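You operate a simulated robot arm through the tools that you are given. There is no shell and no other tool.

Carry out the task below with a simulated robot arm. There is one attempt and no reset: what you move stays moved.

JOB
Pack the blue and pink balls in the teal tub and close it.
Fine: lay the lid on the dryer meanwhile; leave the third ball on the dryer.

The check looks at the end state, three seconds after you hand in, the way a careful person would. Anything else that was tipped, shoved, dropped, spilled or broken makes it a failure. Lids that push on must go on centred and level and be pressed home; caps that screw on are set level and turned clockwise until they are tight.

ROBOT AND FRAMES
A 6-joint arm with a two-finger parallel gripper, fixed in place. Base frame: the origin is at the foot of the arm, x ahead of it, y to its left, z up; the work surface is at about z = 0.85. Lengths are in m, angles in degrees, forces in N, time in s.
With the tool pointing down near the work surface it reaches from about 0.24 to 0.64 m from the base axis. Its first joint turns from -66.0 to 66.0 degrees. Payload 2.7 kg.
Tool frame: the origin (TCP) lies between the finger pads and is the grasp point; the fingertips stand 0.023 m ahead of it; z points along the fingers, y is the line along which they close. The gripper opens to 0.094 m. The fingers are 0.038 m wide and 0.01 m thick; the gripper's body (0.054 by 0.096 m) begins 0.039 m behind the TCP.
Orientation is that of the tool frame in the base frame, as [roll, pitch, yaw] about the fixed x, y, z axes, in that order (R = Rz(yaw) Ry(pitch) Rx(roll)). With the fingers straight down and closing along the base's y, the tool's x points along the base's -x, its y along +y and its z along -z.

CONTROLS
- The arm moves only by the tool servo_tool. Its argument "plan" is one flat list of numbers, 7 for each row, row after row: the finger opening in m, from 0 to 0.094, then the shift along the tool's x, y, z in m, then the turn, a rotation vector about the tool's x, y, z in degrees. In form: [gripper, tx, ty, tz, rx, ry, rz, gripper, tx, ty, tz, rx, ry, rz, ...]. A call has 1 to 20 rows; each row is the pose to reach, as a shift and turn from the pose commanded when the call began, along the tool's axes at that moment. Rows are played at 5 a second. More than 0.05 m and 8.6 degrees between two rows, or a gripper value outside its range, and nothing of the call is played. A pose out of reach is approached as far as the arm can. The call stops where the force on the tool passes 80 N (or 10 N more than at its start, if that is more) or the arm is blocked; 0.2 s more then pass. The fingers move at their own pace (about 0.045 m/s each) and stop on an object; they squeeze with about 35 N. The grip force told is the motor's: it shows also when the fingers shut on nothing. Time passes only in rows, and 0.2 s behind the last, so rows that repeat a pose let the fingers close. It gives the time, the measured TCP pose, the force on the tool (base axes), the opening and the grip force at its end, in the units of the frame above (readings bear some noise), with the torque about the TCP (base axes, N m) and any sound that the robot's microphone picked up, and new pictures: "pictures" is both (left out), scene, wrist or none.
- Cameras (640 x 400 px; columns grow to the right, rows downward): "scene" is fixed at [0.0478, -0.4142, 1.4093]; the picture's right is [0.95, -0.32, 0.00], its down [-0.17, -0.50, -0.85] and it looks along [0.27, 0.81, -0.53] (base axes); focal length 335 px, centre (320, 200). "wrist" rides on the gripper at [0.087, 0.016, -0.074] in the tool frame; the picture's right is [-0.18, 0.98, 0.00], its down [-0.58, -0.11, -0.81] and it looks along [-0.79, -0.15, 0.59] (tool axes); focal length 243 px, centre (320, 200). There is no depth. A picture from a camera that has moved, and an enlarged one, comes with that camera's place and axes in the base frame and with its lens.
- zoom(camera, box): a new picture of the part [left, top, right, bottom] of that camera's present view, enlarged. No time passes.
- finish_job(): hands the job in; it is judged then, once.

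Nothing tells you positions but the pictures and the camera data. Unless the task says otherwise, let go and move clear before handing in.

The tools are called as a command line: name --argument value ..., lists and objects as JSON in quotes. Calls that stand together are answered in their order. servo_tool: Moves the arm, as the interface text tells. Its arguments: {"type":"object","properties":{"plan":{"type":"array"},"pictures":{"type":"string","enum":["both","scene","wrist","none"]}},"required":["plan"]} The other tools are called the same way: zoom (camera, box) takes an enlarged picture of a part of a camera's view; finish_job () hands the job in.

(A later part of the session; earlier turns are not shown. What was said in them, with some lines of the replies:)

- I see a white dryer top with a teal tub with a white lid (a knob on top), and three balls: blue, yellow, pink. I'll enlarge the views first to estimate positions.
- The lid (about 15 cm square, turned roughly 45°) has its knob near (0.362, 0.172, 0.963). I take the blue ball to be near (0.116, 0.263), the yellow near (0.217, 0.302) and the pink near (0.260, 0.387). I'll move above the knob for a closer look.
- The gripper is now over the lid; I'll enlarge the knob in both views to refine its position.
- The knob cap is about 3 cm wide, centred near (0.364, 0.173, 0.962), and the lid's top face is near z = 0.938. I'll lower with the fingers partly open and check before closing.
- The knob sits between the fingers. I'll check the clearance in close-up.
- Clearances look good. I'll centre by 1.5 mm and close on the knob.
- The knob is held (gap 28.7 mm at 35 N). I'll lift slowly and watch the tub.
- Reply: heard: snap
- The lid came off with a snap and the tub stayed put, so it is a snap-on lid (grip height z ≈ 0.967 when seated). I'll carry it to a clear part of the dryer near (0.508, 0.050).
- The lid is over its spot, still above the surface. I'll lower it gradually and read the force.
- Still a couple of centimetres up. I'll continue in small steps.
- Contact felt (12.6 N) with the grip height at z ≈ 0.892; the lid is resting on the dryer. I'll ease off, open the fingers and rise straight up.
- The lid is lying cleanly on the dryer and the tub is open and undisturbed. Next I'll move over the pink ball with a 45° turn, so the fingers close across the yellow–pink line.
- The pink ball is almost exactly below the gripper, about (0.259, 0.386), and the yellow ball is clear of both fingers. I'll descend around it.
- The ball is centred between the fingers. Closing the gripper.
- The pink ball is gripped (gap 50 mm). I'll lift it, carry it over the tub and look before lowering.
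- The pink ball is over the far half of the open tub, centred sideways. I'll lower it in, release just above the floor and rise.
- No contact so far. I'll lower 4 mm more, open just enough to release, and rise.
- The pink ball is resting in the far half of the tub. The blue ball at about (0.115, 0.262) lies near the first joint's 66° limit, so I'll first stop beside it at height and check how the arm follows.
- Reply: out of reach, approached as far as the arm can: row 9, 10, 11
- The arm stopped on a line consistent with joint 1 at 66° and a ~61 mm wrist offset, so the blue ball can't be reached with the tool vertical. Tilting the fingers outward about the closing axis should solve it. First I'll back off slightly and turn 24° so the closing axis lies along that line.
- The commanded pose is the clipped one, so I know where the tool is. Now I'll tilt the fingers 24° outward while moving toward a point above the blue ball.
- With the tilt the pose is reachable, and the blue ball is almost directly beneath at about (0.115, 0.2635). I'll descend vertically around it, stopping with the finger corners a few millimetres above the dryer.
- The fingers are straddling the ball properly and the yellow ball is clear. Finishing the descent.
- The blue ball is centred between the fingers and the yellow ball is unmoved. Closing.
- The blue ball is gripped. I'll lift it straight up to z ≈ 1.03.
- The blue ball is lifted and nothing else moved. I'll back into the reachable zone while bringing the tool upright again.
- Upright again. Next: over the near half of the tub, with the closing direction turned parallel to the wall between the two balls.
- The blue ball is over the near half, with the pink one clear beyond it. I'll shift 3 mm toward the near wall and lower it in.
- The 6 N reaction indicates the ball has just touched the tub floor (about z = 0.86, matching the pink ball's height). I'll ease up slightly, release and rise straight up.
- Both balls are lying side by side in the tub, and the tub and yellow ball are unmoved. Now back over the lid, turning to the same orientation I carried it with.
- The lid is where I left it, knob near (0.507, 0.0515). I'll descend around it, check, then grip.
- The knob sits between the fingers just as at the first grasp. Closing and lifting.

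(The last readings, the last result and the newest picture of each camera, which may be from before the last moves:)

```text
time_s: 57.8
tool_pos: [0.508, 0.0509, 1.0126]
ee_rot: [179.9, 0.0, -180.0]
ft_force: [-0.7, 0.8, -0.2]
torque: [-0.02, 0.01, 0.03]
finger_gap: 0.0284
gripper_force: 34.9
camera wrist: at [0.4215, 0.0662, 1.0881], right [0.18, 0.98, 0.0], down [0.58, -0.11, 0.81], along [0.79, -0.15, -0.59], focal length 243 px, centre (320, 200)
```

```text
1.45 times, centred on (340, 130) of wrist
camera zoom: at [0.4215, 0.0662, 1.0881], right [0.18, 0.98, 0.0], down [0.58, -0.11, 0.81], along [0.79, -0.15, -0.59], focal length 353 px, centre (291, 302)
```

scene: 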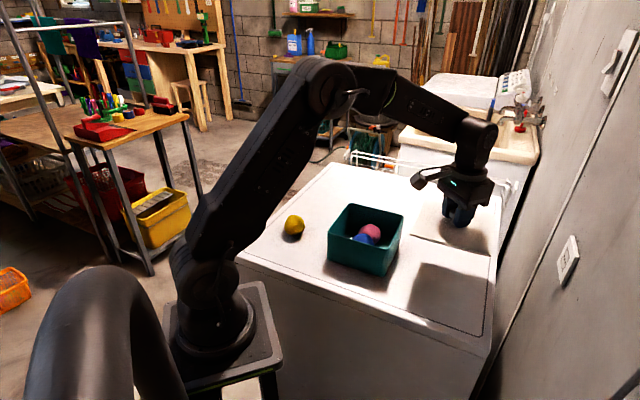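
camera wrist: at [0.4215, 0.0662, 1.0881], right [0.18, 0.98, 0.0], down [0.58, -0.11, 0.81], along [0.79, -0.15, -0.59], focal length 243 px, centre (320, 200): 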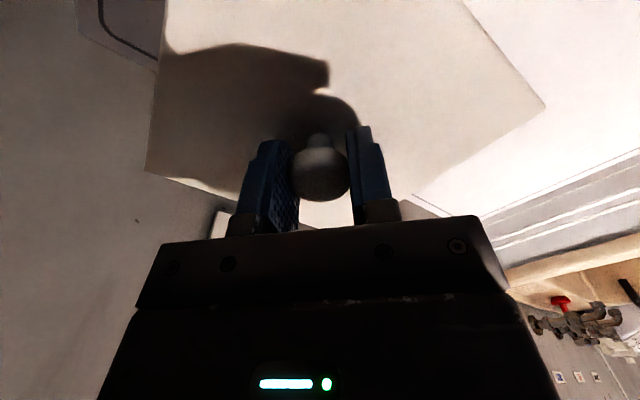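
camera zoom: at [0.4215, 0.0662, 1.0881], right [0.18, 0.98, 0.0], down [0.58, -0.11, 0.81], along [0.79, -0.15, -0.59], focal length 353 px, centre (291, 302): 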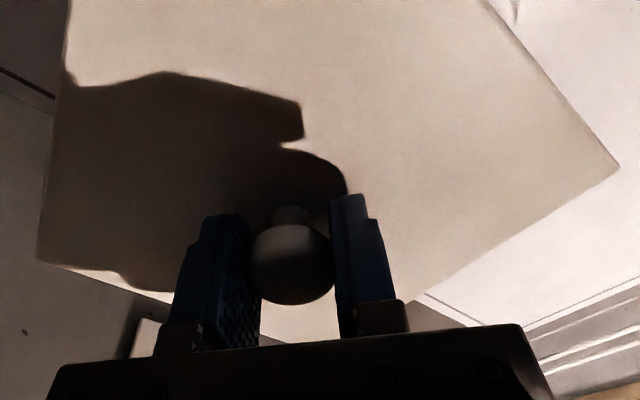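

The lid is held in the same attitude as before. Carrying it back over the tub to a hover about 1.5 cm above seating.

servo_tool --plan '[0, 0.0145, 0.0122, -0.005, 0, 0, 0, 0, 0.0363, 0.0306, -0.01, 0, 0, 0, 0, 0.058, 0.049, -0.01, 0, 0, 0, 0, 0.0798, 0.0674, -0.01, 0, 0, 0, 0, 0.1015, 0.0858, -0.01, 0, 0, 0, 0, 0.1233, 0.1041, -0.01, 0, 0, 0, 0, 0.1378, 0.1164, -0.01, 0, 0, 0, 0, 0.145, 0.1225, -0.005, 0, 0, 0, 0, 0.145, 0.1225, 0.01, 0, 0, 0, 0, 0.145, 0.1225, 0.02, 0, 0, 0, 0, 0.145, 0.1225, 0.025, 0, 0, 0, 0, 0.145, 0.1225, 0.025, 0, 0, 0]' --pictures "both"

zoom --camera "scene" --box '[300, 180, 440, 290]'

zoom --camera "wrist" --box '[120, 0, 560, 260]'

```text
time_s: 60.4
tool_pos: [0.362, 0.1738, 0.989]
ee_rot: [179.9, 0.0, 179.9]
ft_force: [0.0, 0.0, -1.0]
torque: [0.04, -0.03, -0.01]
finger_gap: 0.0285
gripper_force: 35.1
camera wrist: at [0.2761, 0.1903, 1.0627], right [0.18, 0.98, 0.0], down [0.58, -0.11, 0.81], along [0.79, -0.15, -0.59], focal length 243 px, centre (320, 200)
```

scene: 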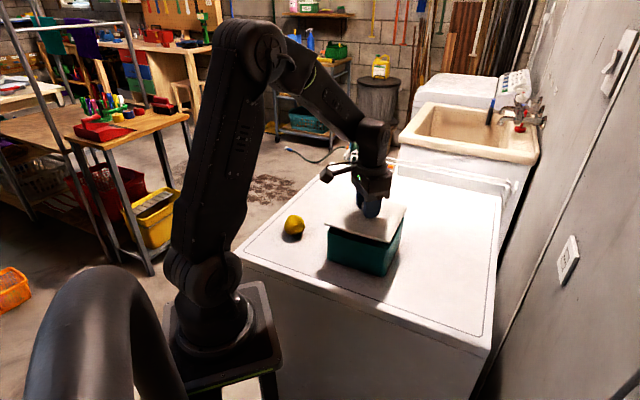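
wrist: 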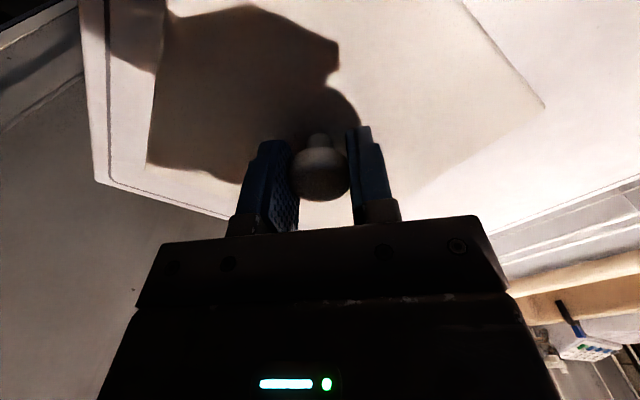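

```text
3.64 times, centred on (370, 235) of scene
camera zoom: at [0.0478, -0.4142, 1.4093], right [0.95, -0.32, 0.0], down [-0.17, -0.5, -0.85], along [0.27, 0.81, -0.53], focal length 1219 px, centre (138, 73)
```

zoom: 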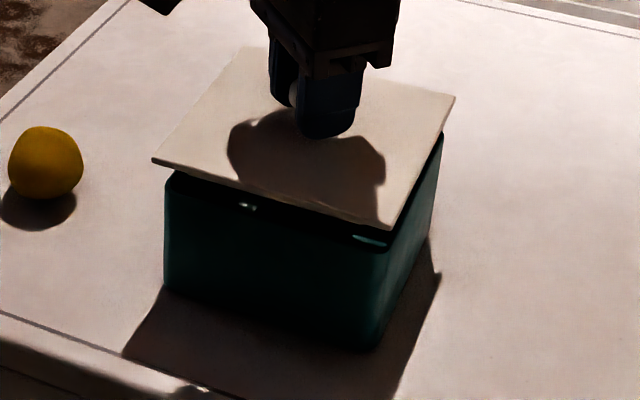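

```text
1.45 times, centred on (340, 130) of wrist
camera zoom: at [0.2761, 0.1903, 1.0627], right [0.18, 0.98, 0.0], down [0.58, -0.11, 0.81], along [0.79, -0.15, -0.59], focal length 353 px, centre (291, 302)
```

zoom: 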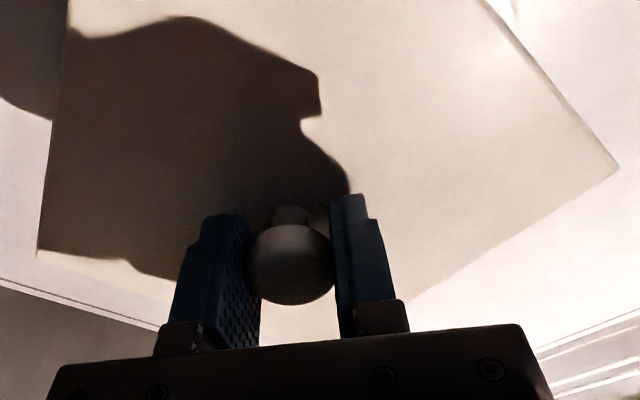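

The lid hovers squarely over the tub. I'll lower it in small steps toward the seating height (grip height z ≈ 0.967) while watching force.

servo_tool --plan '[0, -0.0008, 0, 0.003, 0, 0, 0, 0, -0.0008, 0, 0.006, 0, 0, 0, 0, -0.0008, 0, 0.009, 0, 0, 0, 0, -0.0008, 0, 0.011, 0, 0, 0, 0, -0.0008, 0, 0.011, 0, 0, 0]' --pictures "none"

zoom --camera "scene" --box '[310, 190, 420, 290]'

```text
time_s: 61.6
tool_pos: [0.3628, 0.1751, 0.9774]
ee_rot: [-179.9, 0.0, -180.0]
ft_force: [0.5, -0.7, -0.8]
torque: [0.0, 0.02, 0.0]
finger_gap: 0.0285
gripper_force: 34.6
```

```text
4.00 times, centred on (365, 240) of scene
camera zoom: at [0.0478, -0.4142, 1.4093], right [0.95, -0.32, 0.0], down [-0.17, -0.5, -0.85], along [0.27, 0.81, -0.53], focal length 1340 px, centre (140, 40)
```

zoom: 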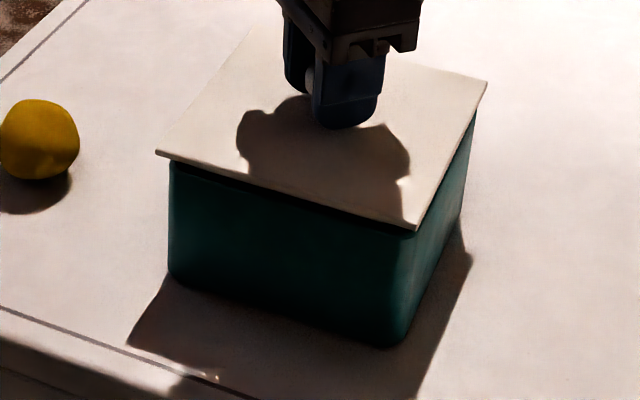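

servo_tool --plan '[0, 0, 0, 0.0015, 0, 0, 0, 0, 0, 0, 0.003, 0, 0, 0, 0, 0, 0, 0.004, 0, 0, 0, 0, 0, 0, 0.004, 0, 0, 0]' --pictures "none"

zoom --camera "scene" --box '[310, 190, 420, 290]'

```text
time_s: 62.6
tool_pos: [0.3634, 0.1738, 0.9725]
ee_rot: [180.0, -0.1, 180.0]
ft_force: [-0.1, 0.3, -0.5]
torque: [0.01, 0.0, 0.0]
finger_gap: 0.0286
gripper_force: 35.5
```

```text
4.00 times, centred on (365, 240) of scene
camera zoom: at [0.0478, -0.4142, 1.4093], right [0.95, -0.32, 0.0], down [-0.17, -0.5, -0.85], along [0.27, 0.81, -0.53], focal length 1340 px, centre (140, 40)
```

zoom: 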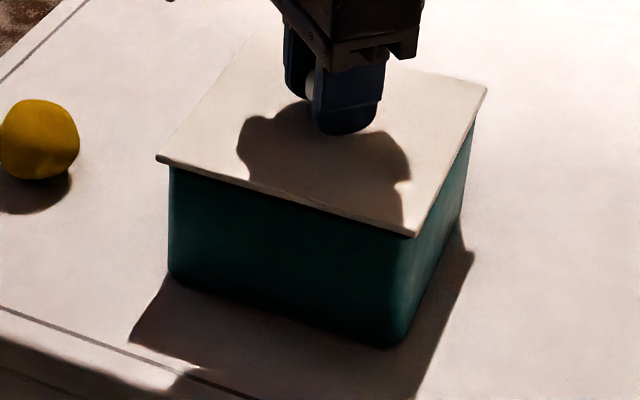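

No contact force yet, and the skirt is already entering the tub. Continuing down.

servo_tool --plan '[0, 0, 0, 0.0015, 0, 0, 0, 0, 0, 0, 0.003, 0, 0, 0, 0, 0, 0, 0.004, 0, 0, 0, 0, 0, 0, 0.004, 0, 0, 0]' --pictures "none"

zoom --camera "scene" --box '[310, 190, 420, 290]'

```text
time_s: 63.6
tool_pos: [0.3642, 0.1729, 0.9692]
ee_rot: [-179.9, 0.0, 180.0]
ft_force: [0.4, -0.4, -0.7]
torque: [0.0, -0.06, 0.0]
finger_gap: 0.0285
gripper_force: 35.1
```

```text
4.00 times, centred on (365, 240) of scene
camera zoom: at [0.0478, -0.4142, 1.4093], right [0.95, -0.32, 0.0], down [-0.17, -0.5, -0.85], along [0.27, 0.81, -0.53], focal length 1340 px, centre (140, 40)
```

zoom: 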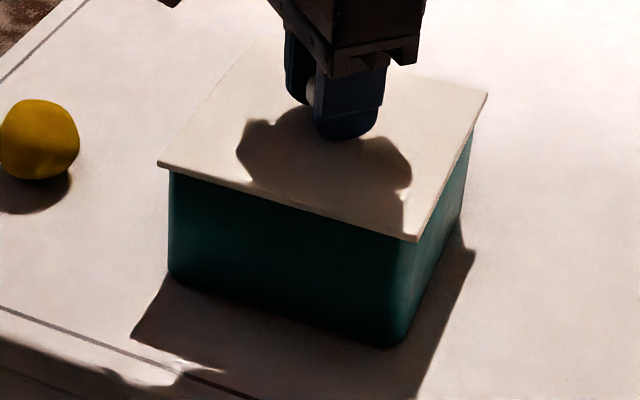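

servo_tool --plan '[0, 0, 0, 0.001, 0, 0, 0, 0, 0, 0, 0.002, 0, 0, 0, 0, 0, 0, 0.003, 0, 0, 0, 0, 0, 0, 0.003, 0, 0, 0]' --pictures "none"

zoom --camera "scene" --box '[310, 190, 420, 290]'

```text
time_s: 64.6
tool_pos: [0.3628, 0.1741, 0.9681]
ee_rot: [179.9, 0.2, -179.9]
ft_force: [-10.6, -8.2, 36.1]
torque: [-0.16, 0.46, 0.02]
finger_gap: 0.0284
gripper_force: 34.5
```

```text
4.00 times, centred on (365, 240) of scene
camera zoom: at [0.0472, -0.4147, 1.4092], right [0.95, -0.32, 0.0], down [-0.17, -0.5, -0.85], along [0.27, 0.81, -0.53], focal length 1340 px, centre (140, 40)
```

zoom: 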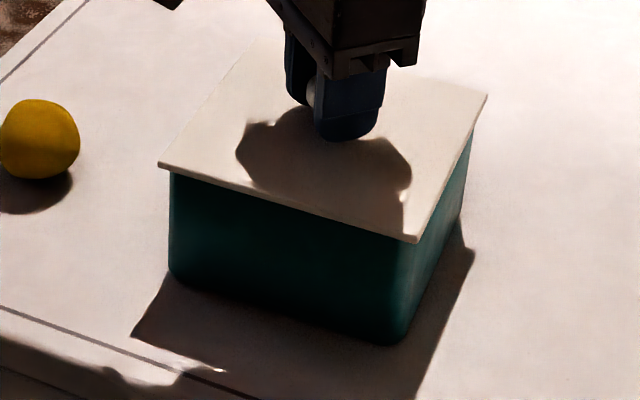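

Now 36 N of resistance — the skirt is at its snap. I'll press a little further, trimming sideways by about half a millimetre to keep the push vertical.

servo_tool --plan '[0, 0.0006, -0.0004, 0.0003, 0, 0, 0, 0, 0.0006, -0.0004, 0.0008, 0, 0, 0, 0, 0.0006, -0.0004, 0.0012, 0, 0, 0]' --pictures "none"

```text
time_s: 65.4
tool_pos: [0.3648, 0.174, 0.9672]
ee_rot: [179.7, 0.4, -179.9]
ft_force: [-4.1, -5.4, 41.8]
torque: [-0.08, -0.01, 0.01]
finger_gap: 0.0285
gripper_force: 34.7
```

servo_tool --plan '[0, 0.0004, -0.0004, 0.0005, 0, 0, 0, 0, 0.0004, -0.0004, 0.001, 0, 0, 0, 0, 0.0004, -0.0004, 0.0015, 0, 0, 0]' --pictures "scene"

zoom --camera "scene" --box '[310, 190, 420, 290]'

```text
time_s: 66.2
tool_pos: [0.3639, 0.1742, 0.9678]
ee_rot: [179.6, 0.6, -179.9]
ft_force: [-2.3, -2.7, 48.8]
torque: [-0.05, 0.01, -0.01]
finger_gap: 0.0282
gripper_force: 35.2
```

scene: 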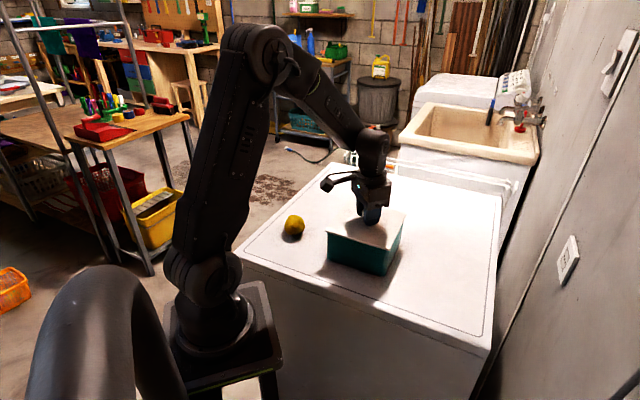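

```text
4.00 times, centred on (365, 240) of scene
camera zoom: at [0.0472, -0.4146, 1.4092], right [0.95, -0.32, 0.0], down [-0.17, -0.5, -0.85], along [0.27, 0.81, -0.53], focal length 1340 px, centre (140, 40)
```

zoom: 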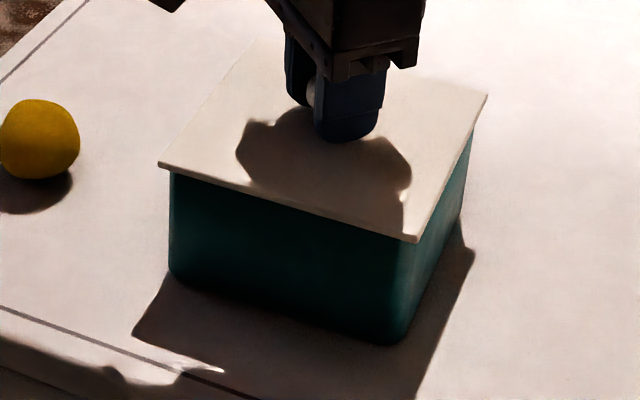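

zoom --camera "scene" --box '[320, 195, 416, 255]'

```text
6.67 times, centred on (368, 225) of scene
camera zoom: at [0.0472, -0.4146, 1.4092], right [0.95, -0.32, 0.0], down [-0.17, -0.5, -0.85], along [0.27, 0.81, -0.53], focal length 2234 px, centre (0, 33)
```

zoom: 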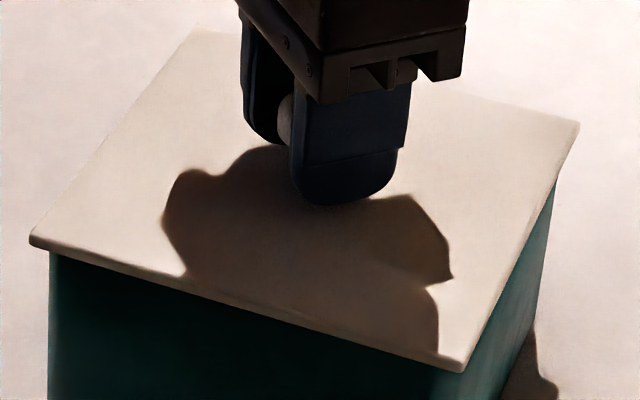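

Compared with the original close-up, the lid sits well centred but about half a millimetre to one millimetre high, with no snap heard. The tool tilts slightly when pushing through the grip, so I'll release and press on the knob's top with closed fingertips instead.

servo_tool --plan '[0, -0.0005, 0.0004, -0.002, 0, 0, 0, 0, -0.001, 0.0008, -0.0045, 0, 0, 0, 0, -0.001, 0.0008, -0.0045, 0, 0, 0, 0.03, -0.001, 0.0008, -0.0045, 0, 0, 0, 0.045, -0.001, 0.0008, -0.0045, 0, 0, 0, 0.055, -0.001, 0.0008, -0.0045, 0, 0, 0, 0.06, -0.001, 0.0008, -0.0045, 0, 0, 0, 0.06, -0.001, 0.0008, -0.02, 0, 0, 0, 0.06, -0.001, 0.0008, -0.045, 0, 0, 0, 0.06, -0.001, 0.0008, -0.07, 0, 0, 0, 0.06, -0.001, 0.0008, -0.07, 0, 0, 0]' --pictures "both"

zoom --camera "scene" --box '[320, 195, 416, 255]'

zoom --camera "wrist" --box '[180, 0, 480, 188]'

```text
time_s: 68.6
tool_pos: [0.3628, 0.1728, 1.0322]
ee_rot: [180.0, 0.2, 180.0]
ft_force: [-0.9, 0.7, 0.5]
torque: [0.0, -0.01, 0.0]
finger_gap: 0.06
gripper_force: 0.0
heard: snap
camera wrist: at [0.2756, 0.1891, 1.1066], right [0.18, 0.98, 0.0], down [0.58, -0.11, 0.81], along [0.79, -0.15, -0.59], focal length 243 px, centre (320, 200)
```

scene: 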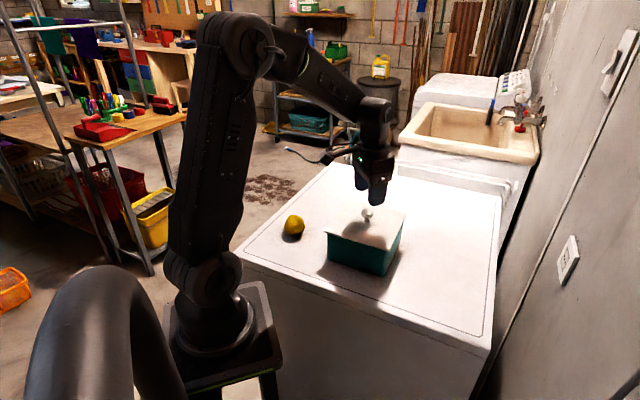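
wrist: 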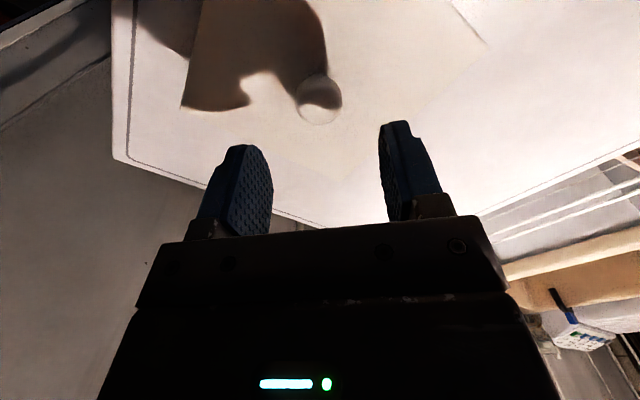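

```text
6.67 times, centred on (368, 225) of scene
camera zoom: at [0.0478, -0.4142, 1.4093], right [0.95, -0.32, 0.0], down [-0.17, -0.5, -0.85], along [0.27, 0.81, -0.53], focal length 2234 px, centre (0, 33)
```

zoom: 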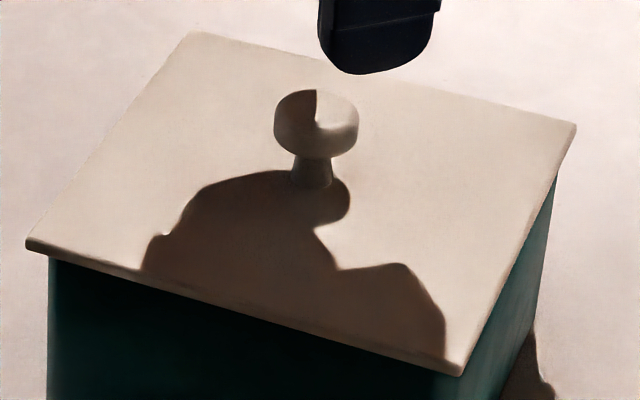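

```text
2.13 times, centred on (330, 94) of wrist
camera zoom: at [0.2756, 0.1891, 1.1066], right [0.18, 0.98, 0.0], down [0.58, -0.11, 0.81], along [0.79, -0.15, -0.59], focal length 516 px, centre (299, 426)
```

zoom: 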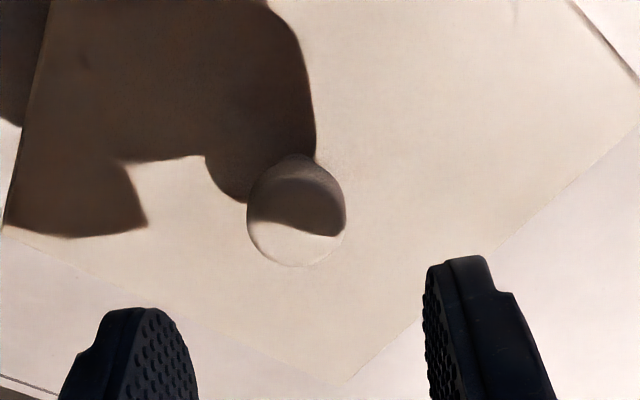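

A snap was heard during that release, and the lid now looks as low as it did originally. To be certain it's home all round, I'll close the fingers and press on the knob's top, watching force and listening.

servo_tool --plan '[0.03, 0, 0, 0, 0, 0, 0, 0.0, 0, 0, 0, 0, 0, 0, 0.0, 0, 0, 0.005, 0, 0, 0, 0.0, 0, 0, 0.015, 0, 0, 0, 0.0, 0, 0, 0.024, 0, 0, 0, 0.0, 0, 0, 0.029, 0, 0, 0, 0.0, 0, 0, 0.031, 0, 0, 0, 0.0, 0, 0, 0.031, 0, 0, 0]' --pictures "both"

zoom --camera "scene" --box '[320, 185, 416, 245]'

zoom --camera "wrist" --box '[180, 60, 480, 248]'

```text
time_s: 70.4
tool_pos: [0.3628, 0.173, 1.0007]
ee_rot: [-179.9, 0.0, -180.0]
ft_force: [0.7, 0.5, 0.0]
torque: [-0.03, 0.0, 0.02]
finger_gap: 0.0001
gripper_force: 34.8
camera wrist: at [0.2769, 0.1898, 1.0757], right [0.18, 0.98, 0.0], down [0.58, -0.11, 0.81], along [0.79, -0.15, -0.59], focal length 243 px, centre (320, 200)
```

scene: 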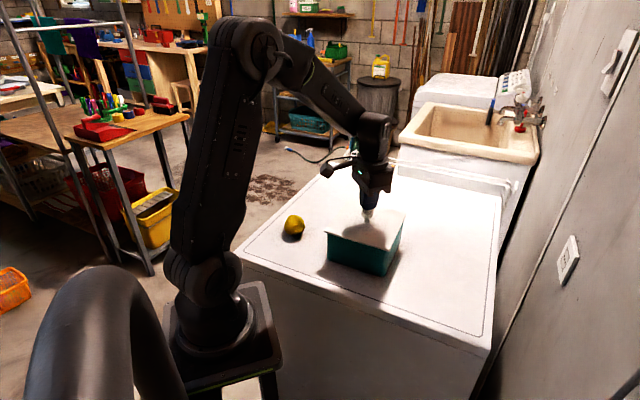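
wrist: 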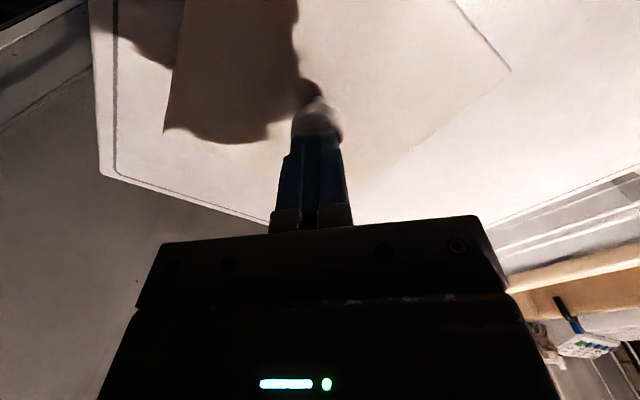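

```text
6.67 times, centred on (368, 215) of scene
camera zoom: at [0.0478, -0.4142, 1.4093], right [0.95, -0.32, 0.0], down [-0.17, -0.5, -0.85], along [0.27, 0.81, -0.53], focal length 2234 px, centre (0, 100)
```

zoom: 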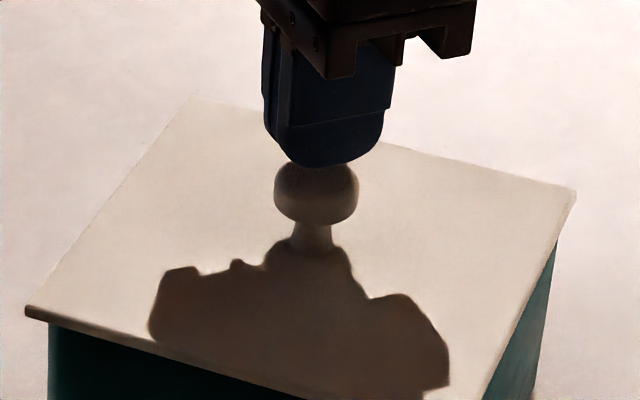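

```text
2.13 times, centred on (330, 154) of wrist
camera zoom: at [0.2769, 0.1898, 1.0757], right [0.18, 0.98, 0.0], down [0.58, -0.11, 0.81], along [0.79, -0.15, -0.59], focal length 516 px, centre (299, 298)
```

zoom: 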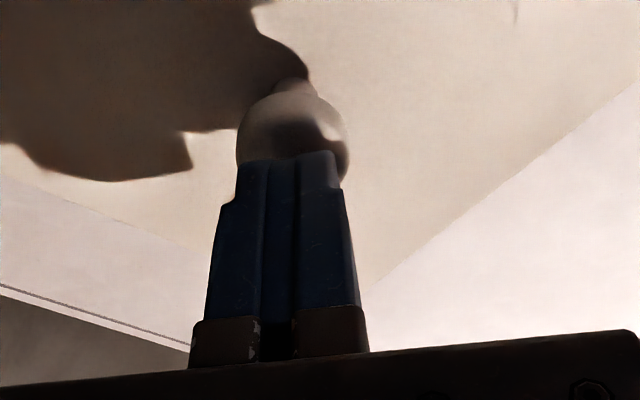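

The closed fingertips are centred just above the knob. Pressing down gently in steps.

servo_tool --plan '[0, 0, 0, 0.002, 0, 0, 0, 0, 0, 0, 0.004, 0, 0, 0, 0, 0, 0, 0.006, 0, 0, 0, 0, 0, 0, 0.006, 0, 0, 0]' --pictures "none"

```text
time_s: 71.4
tool_pos: [0.3631, 0.1729, 0.9966]
ee_rot: [179.9, 0.0, 179.9]
ft_force: [0.5, 0.0, 0.5]
torque: [0.01, 0.01, 0.01]
finger_gap: 0.0
gripper_force: 34.8
```

servo_tool --plan '[0, 0, 0, 0.001, 0, 0, 0, 0, 0, 0, 0.002, 0, 0, 0, 0, 0, 0, 0.002, 0, 0, 0]' --pictures "none"

```text
time_s: 72.2
tool_pos: [0.3626, 0.1736, 0.9955]
ee_rot: [180.0, 0.1, -180.0]
ft_force: [-0.2, -0.3, 0.3]
torque: [-0.01, -0.02, 0.0]
finger_gap: 0.0
gripper_force: 35.8
```

servo_tool --plan '[0, 0, 0, 0.001, 0, 0, 0, 0, 0, 0, 0.002, 0, 0, 0, 0, 0, 0, 0.002, 0, 0, 0]' --pictures "none"

zoom --camera "scene" --box '[320, 185, 416, 245]'

```text
time_s: 73.0
tool_pos: [0.3632, 0.1733, 0.9946]
ee_rot: [179.9, 0.3, -179.9]
ft_force: [-7.7, -1.4, 20.3]
torque: [0.01, 0.23, -0.01]
finger_gap: 0.0
gripper_force: 35.0
```

```text
6.67 times, centred on (368, 215) of scene
camera zoom: at [0.0474, -0.4144, 1.4093], right [0.95, -0.32, 0.0], down [-0.17, -0.5, -0.85], along [0.27, 0.81, -0.53], focal length 2234 px, centre (0, 100)
```

zoom: 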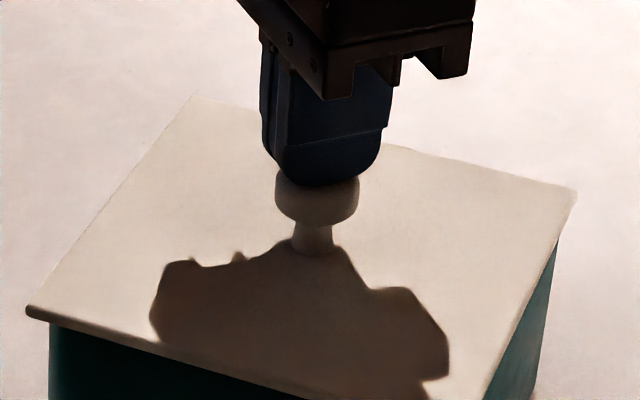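

Contact with the knob's top at z ≈ 0.995 (20 N). I'll press on, trimming sideways to keep it vertical.

servo_tool --plan '[0, 0.0006, -0.0001, 0.0005, 0, 0, 0, 0, 0.0008, -0.0002, 0.001, 0, 0, 0, 0, 0.001, -0.0003, 0.0015, 0, 0, 0, 0, 0.001, -0.0003, 0.0015, 0, 0, 0]' --pictures "none"

```text
time_s: 74.0
tool_pos: [0.3623, 0.1744, 0.9942]
ee_rot: [179.7, 0.4, -179.9]
ft_force: [-5.5, -3.6, 42.3]
torque: [-0.12, 0.39, 0.04]
finger_gap: 0.0
gripper_force: 35.6
```

servo_tool --plan '[0, 0.0004, -0.0003, 0.0005, 0, 0, 0, 0, 0.0006, -0.0004, 0.001, 0, 0, 0, 0, 0.0008, -0.0005, 0.0015, 0, 0, 0, 0, 0.0008, -0.0005, 0.0015, 0, 0, 0]' --pictures "none"

zoom --camera "scene" --box '[320, 195, 416, 255]'

```text
time_s: 75.0
tool_pos: [0.3622, 0.1748, 0.993]
ee_rot: [179.6, 0.7, -179.9]
ft_force: [-0.9, -7.2, 48.7]
torque: [-0.17, 0.42, 0.02]
finger_gap: 0.0
gripper_force: 35.4
```

```text
6.67 times, centred on (368, 225) of scene
camera zoom: at [0.0473, -0.4147, 1.4092], right [0.95, -0.32, 0.0], down [-0.17, -0.5, -0.85], along [0.27, 0.81, -0.53], focal length 2234 px, centre (0, 33)
```

zoom: 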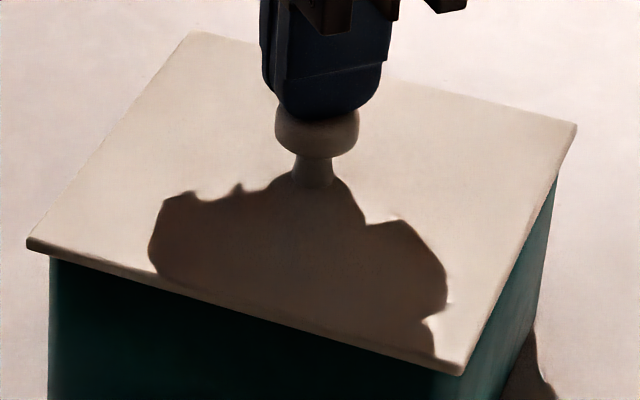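

The lid no longer moves under 48 N, and after the snap it sits about a millimetre lower than before — level with its original seated position. I'll unload straight up and inspect.

servo_tool --plan '[0, -0.0008, 0.0004, -0.0015, 0, 0, 0, 0, -0.0018, 0.0008, -0.004, 0, 0, 0, 0, -0.0018, 0.0008, -0.008, 0, 0, 0, 0, -0.0018, 0.0008, -0.02, 0, 0, 0, 0, -0.0018, 0.0008, -0.045, 0, 0, 0, 0, -0.0018, 0.0008, -0.07, 0, 0, 0, 0, -0.0018, 0.0008, -0.095, 0, 0, 0, 0, -0.0018, 0.0008, -0.12, 0, 0, 0, 0, -0.0018, 0.0008, -0.12, 0, 0, 0]' --pictures "both"

zoom --camera "scene" --box '[320, 195, 416, 255]'

zoom --camera "scene" --box '[320, 225, 416, 285]'

zoom --camera "wrist" --box '[150, 0, 490, 200]'

```text
time_s: 77.0
tool_pos: [0.3625, 0.1746, 1.1089]
ee_rot: [-180.0, 0.0, 180.0]
ft_force: [-1.0, 0.1, 0.0]
torque: [-0.02, 0.01, 0.02]
finger_gap: 0.0001
gripper_force: 35.0
camera wrist: at [0.2758, 0.1907, 1.183], right [0.18, 0.98, 0.0], down [0.58, -0.11, 0.81], along [0.79, -0.15, -0.59], focal length 243 px, centre (320, 200)
```

scene: 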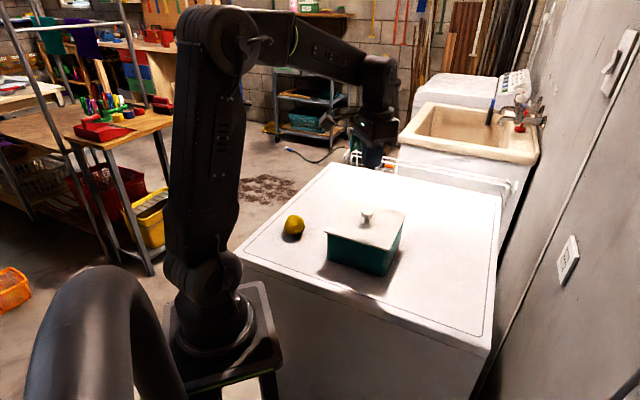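
wrist: 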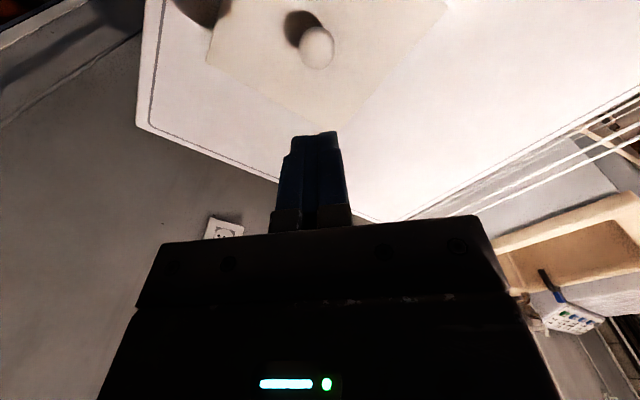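

```text
6.67 times, centred on (368, 225) of scene
camera zoom: at [0.0478, -0.4142, 1.4093], right [0.95, -0.32, 0.0], down [-0.17, -0.5, -0.85], along [0.27, 0.81, -0.53], focal length 2234 px, centre (0, 33)
```

zoom: 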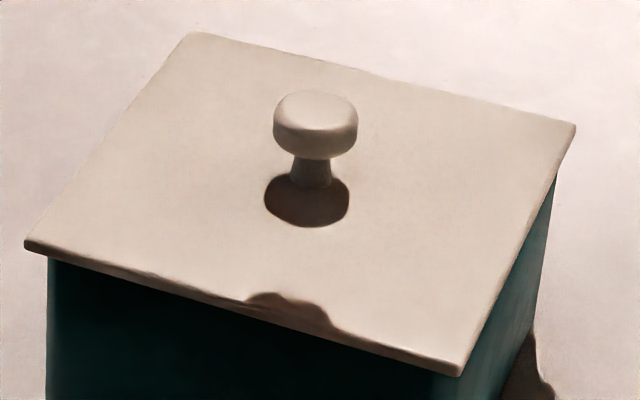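

```text
6.67 times, centred on (368, 255) of scene
camera zoom: at [0.0478, -0.4142, 1.4093], right [0.95, -0.32, 0.0], down [-0.17, -0.5, -0.85], along [0.27, 0.81, -0.53], focal length 2234 px, centre (0, -167)
```

zoom: 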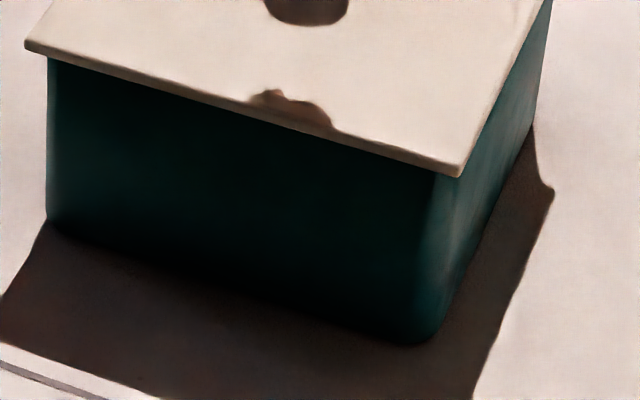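

```text
1.88 times, centred on (320, 100) of wrist
camera zoom: at [0.2758, 0.1907, 1.183], right [0.18, 0.98, 0.0], down [0.58, -0.11, 0.81], along [0.79, -0.15, -0.59], focal length 457 px, centre (320, 388)
```

zoom: 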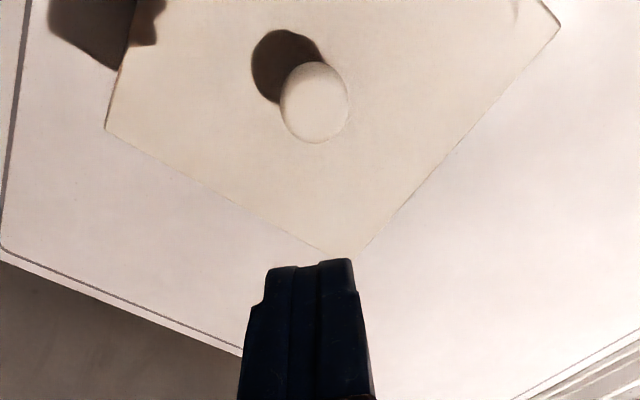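

The lid looks level and centred from both views. I'll repeat the very first close-up for a direct comparison with the original seated state.

zoom --camera "scene" --box '[230, 170, 430, 295]'

zoom --camera "scene" --box '[320, 222, 352, 242]'

zoom --camera "scene" --box '[378, 206, 410, 256]'

```text
3.20 times, centred on (330, 232) of scene
camera zoom: at [0.0478, -0.4142, 1.4093], right [0.95, -0.32, 0.0], down [-0.17, -0.5, -0.85], along [0.27, 0.81, -0.53], focal length 1072 px, centre (288, 96)
```

zoom: 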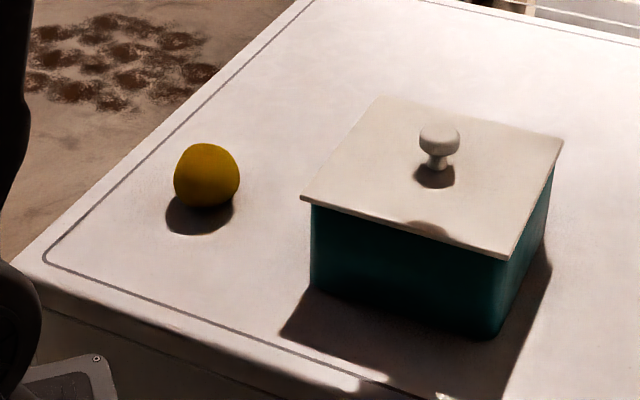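

```text
16.00 times, centred on (336, 232) of scene
camera zoom: at [0.0478, -0.4142, 1.4093], right [0.95, -0.32, 0.0], down [-0.17, -0.5, -0.85], along [0.27, 0.81, -0.53], focal length 5362 px, centre (64, -312)
```

zoom: 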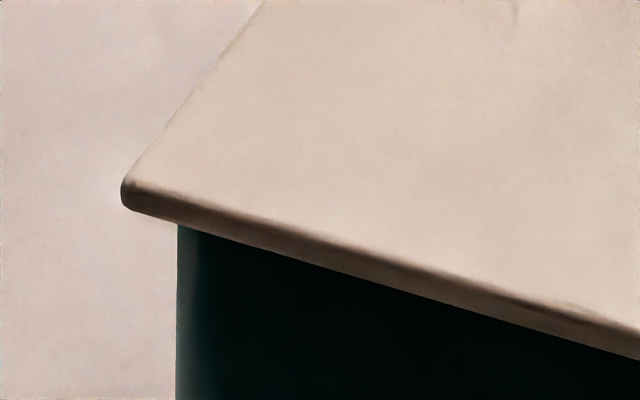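

```text
8.00 times, centred on (394, 231) of scene
camera zoom: at [0.0478, -0.4142, 1.4093], right [0.95, -0.32, 0.0], down [-0.17, -0.5, -0.85], along [0.27, 0.81, -0.53], focal length 2681 px, centre (-272, -48)
```

zoom: 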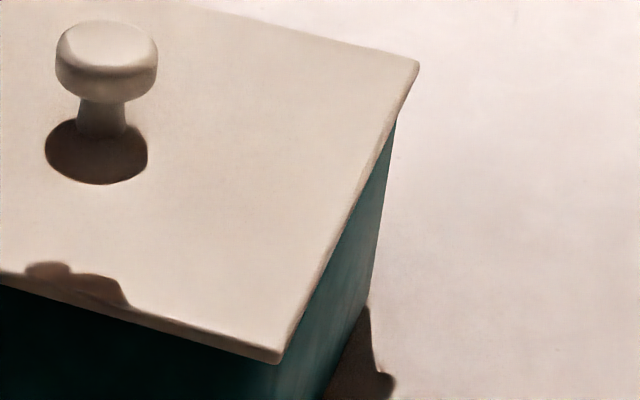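

The lid, tub and yellow ball match the original view to within a pixel or two, so the lid is seated and level with both balls inside. I'll move the arm well clear.

servo_tool --plan '[0.02, 0, 0, -0.03, 0, 0, 0, 0.04, 0, 0.02, -0.06, 0, 0, 0, 0.06, 0, 0.045, -0.085, 0, 0, 0, 0.06, 0, 0.07, -0.095, 0, 0, 0, 0.06, 0, 0.07, -0.095, 0, 0, 0]' --pictures "both"

zoom --camera "scene" --box '[220, 160, 500, 335]'

```text
time_s: 78.2
tool_pos: [0.3609, 0.2447, 1.2041]
ee_rot: [-180.0, 0.0, 179.9]
ft_force: [-0.3, -0.2, -0.8]
torque: [-0.01, -0.03, -0.02]
finger_gap: 0.06
gripper_force: 0.0
camera wrist: at [0.275, 0.2614, 1.2781], right [0.18, 0.98, 0.0], down [0.58, -0.11, 0.81], along [0.79, -0.15, -0.59], focal length 243 px, centre (320, 200)
```

scene: 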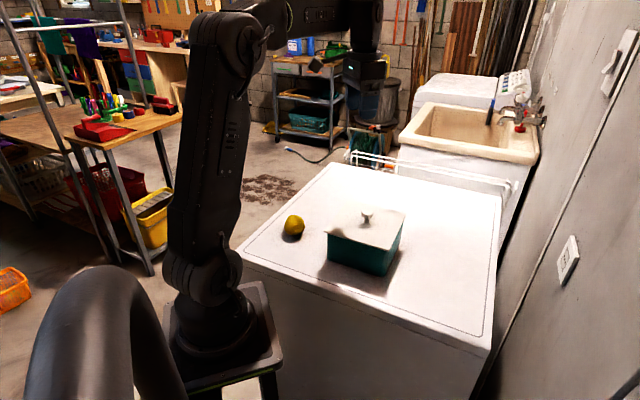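
wrist: 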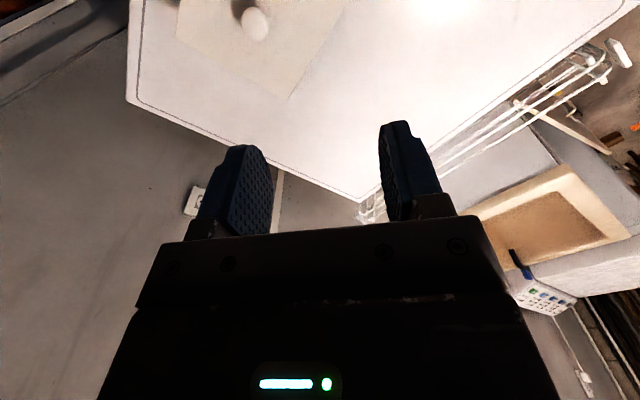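

```text
2.29 times, centred on (360, 248) of scene
camera zoom: at [0.0478, -0.4142, 1.4093], right [0.95, -0.32, 0.0], down [-0.17, -0.5, -0.85], along [0.27, 0.81, -0.53], focal length 766 px, centre (229, 91)
```

zoom: 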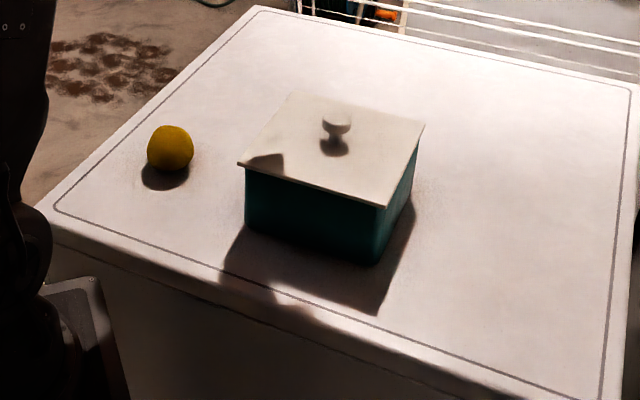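

The tub is closed with its lid level and snapped on. The blue and pink balls are inside, the yellow ball is where it started on the dryer, and the arm is clear. I'm handing the job in.

finish_job

```text
The job is handed in.
```

The blue and pink balls are in the teal tub and its lid is back on. The yellow ball is where it started on the dryer, and nothing else was moved or knocked.

- **Lid:** It rested on the dryer while I loaded the balls. When I put it back I pushed down to about 49 N. The snap came only as I released the knob. A second press of about 48 N on top of the knob moved it no further. In the final pictures it sits level, about 1 mm to one side of its original position. I did not tug the lid to test the latch.
- **Blue ball:** It was too close to the arm's rotation limit to reach with the fingers straight down, so I gripped it with the tool tilted 24°.

The arm has let go and is raised well clear of the dryer.
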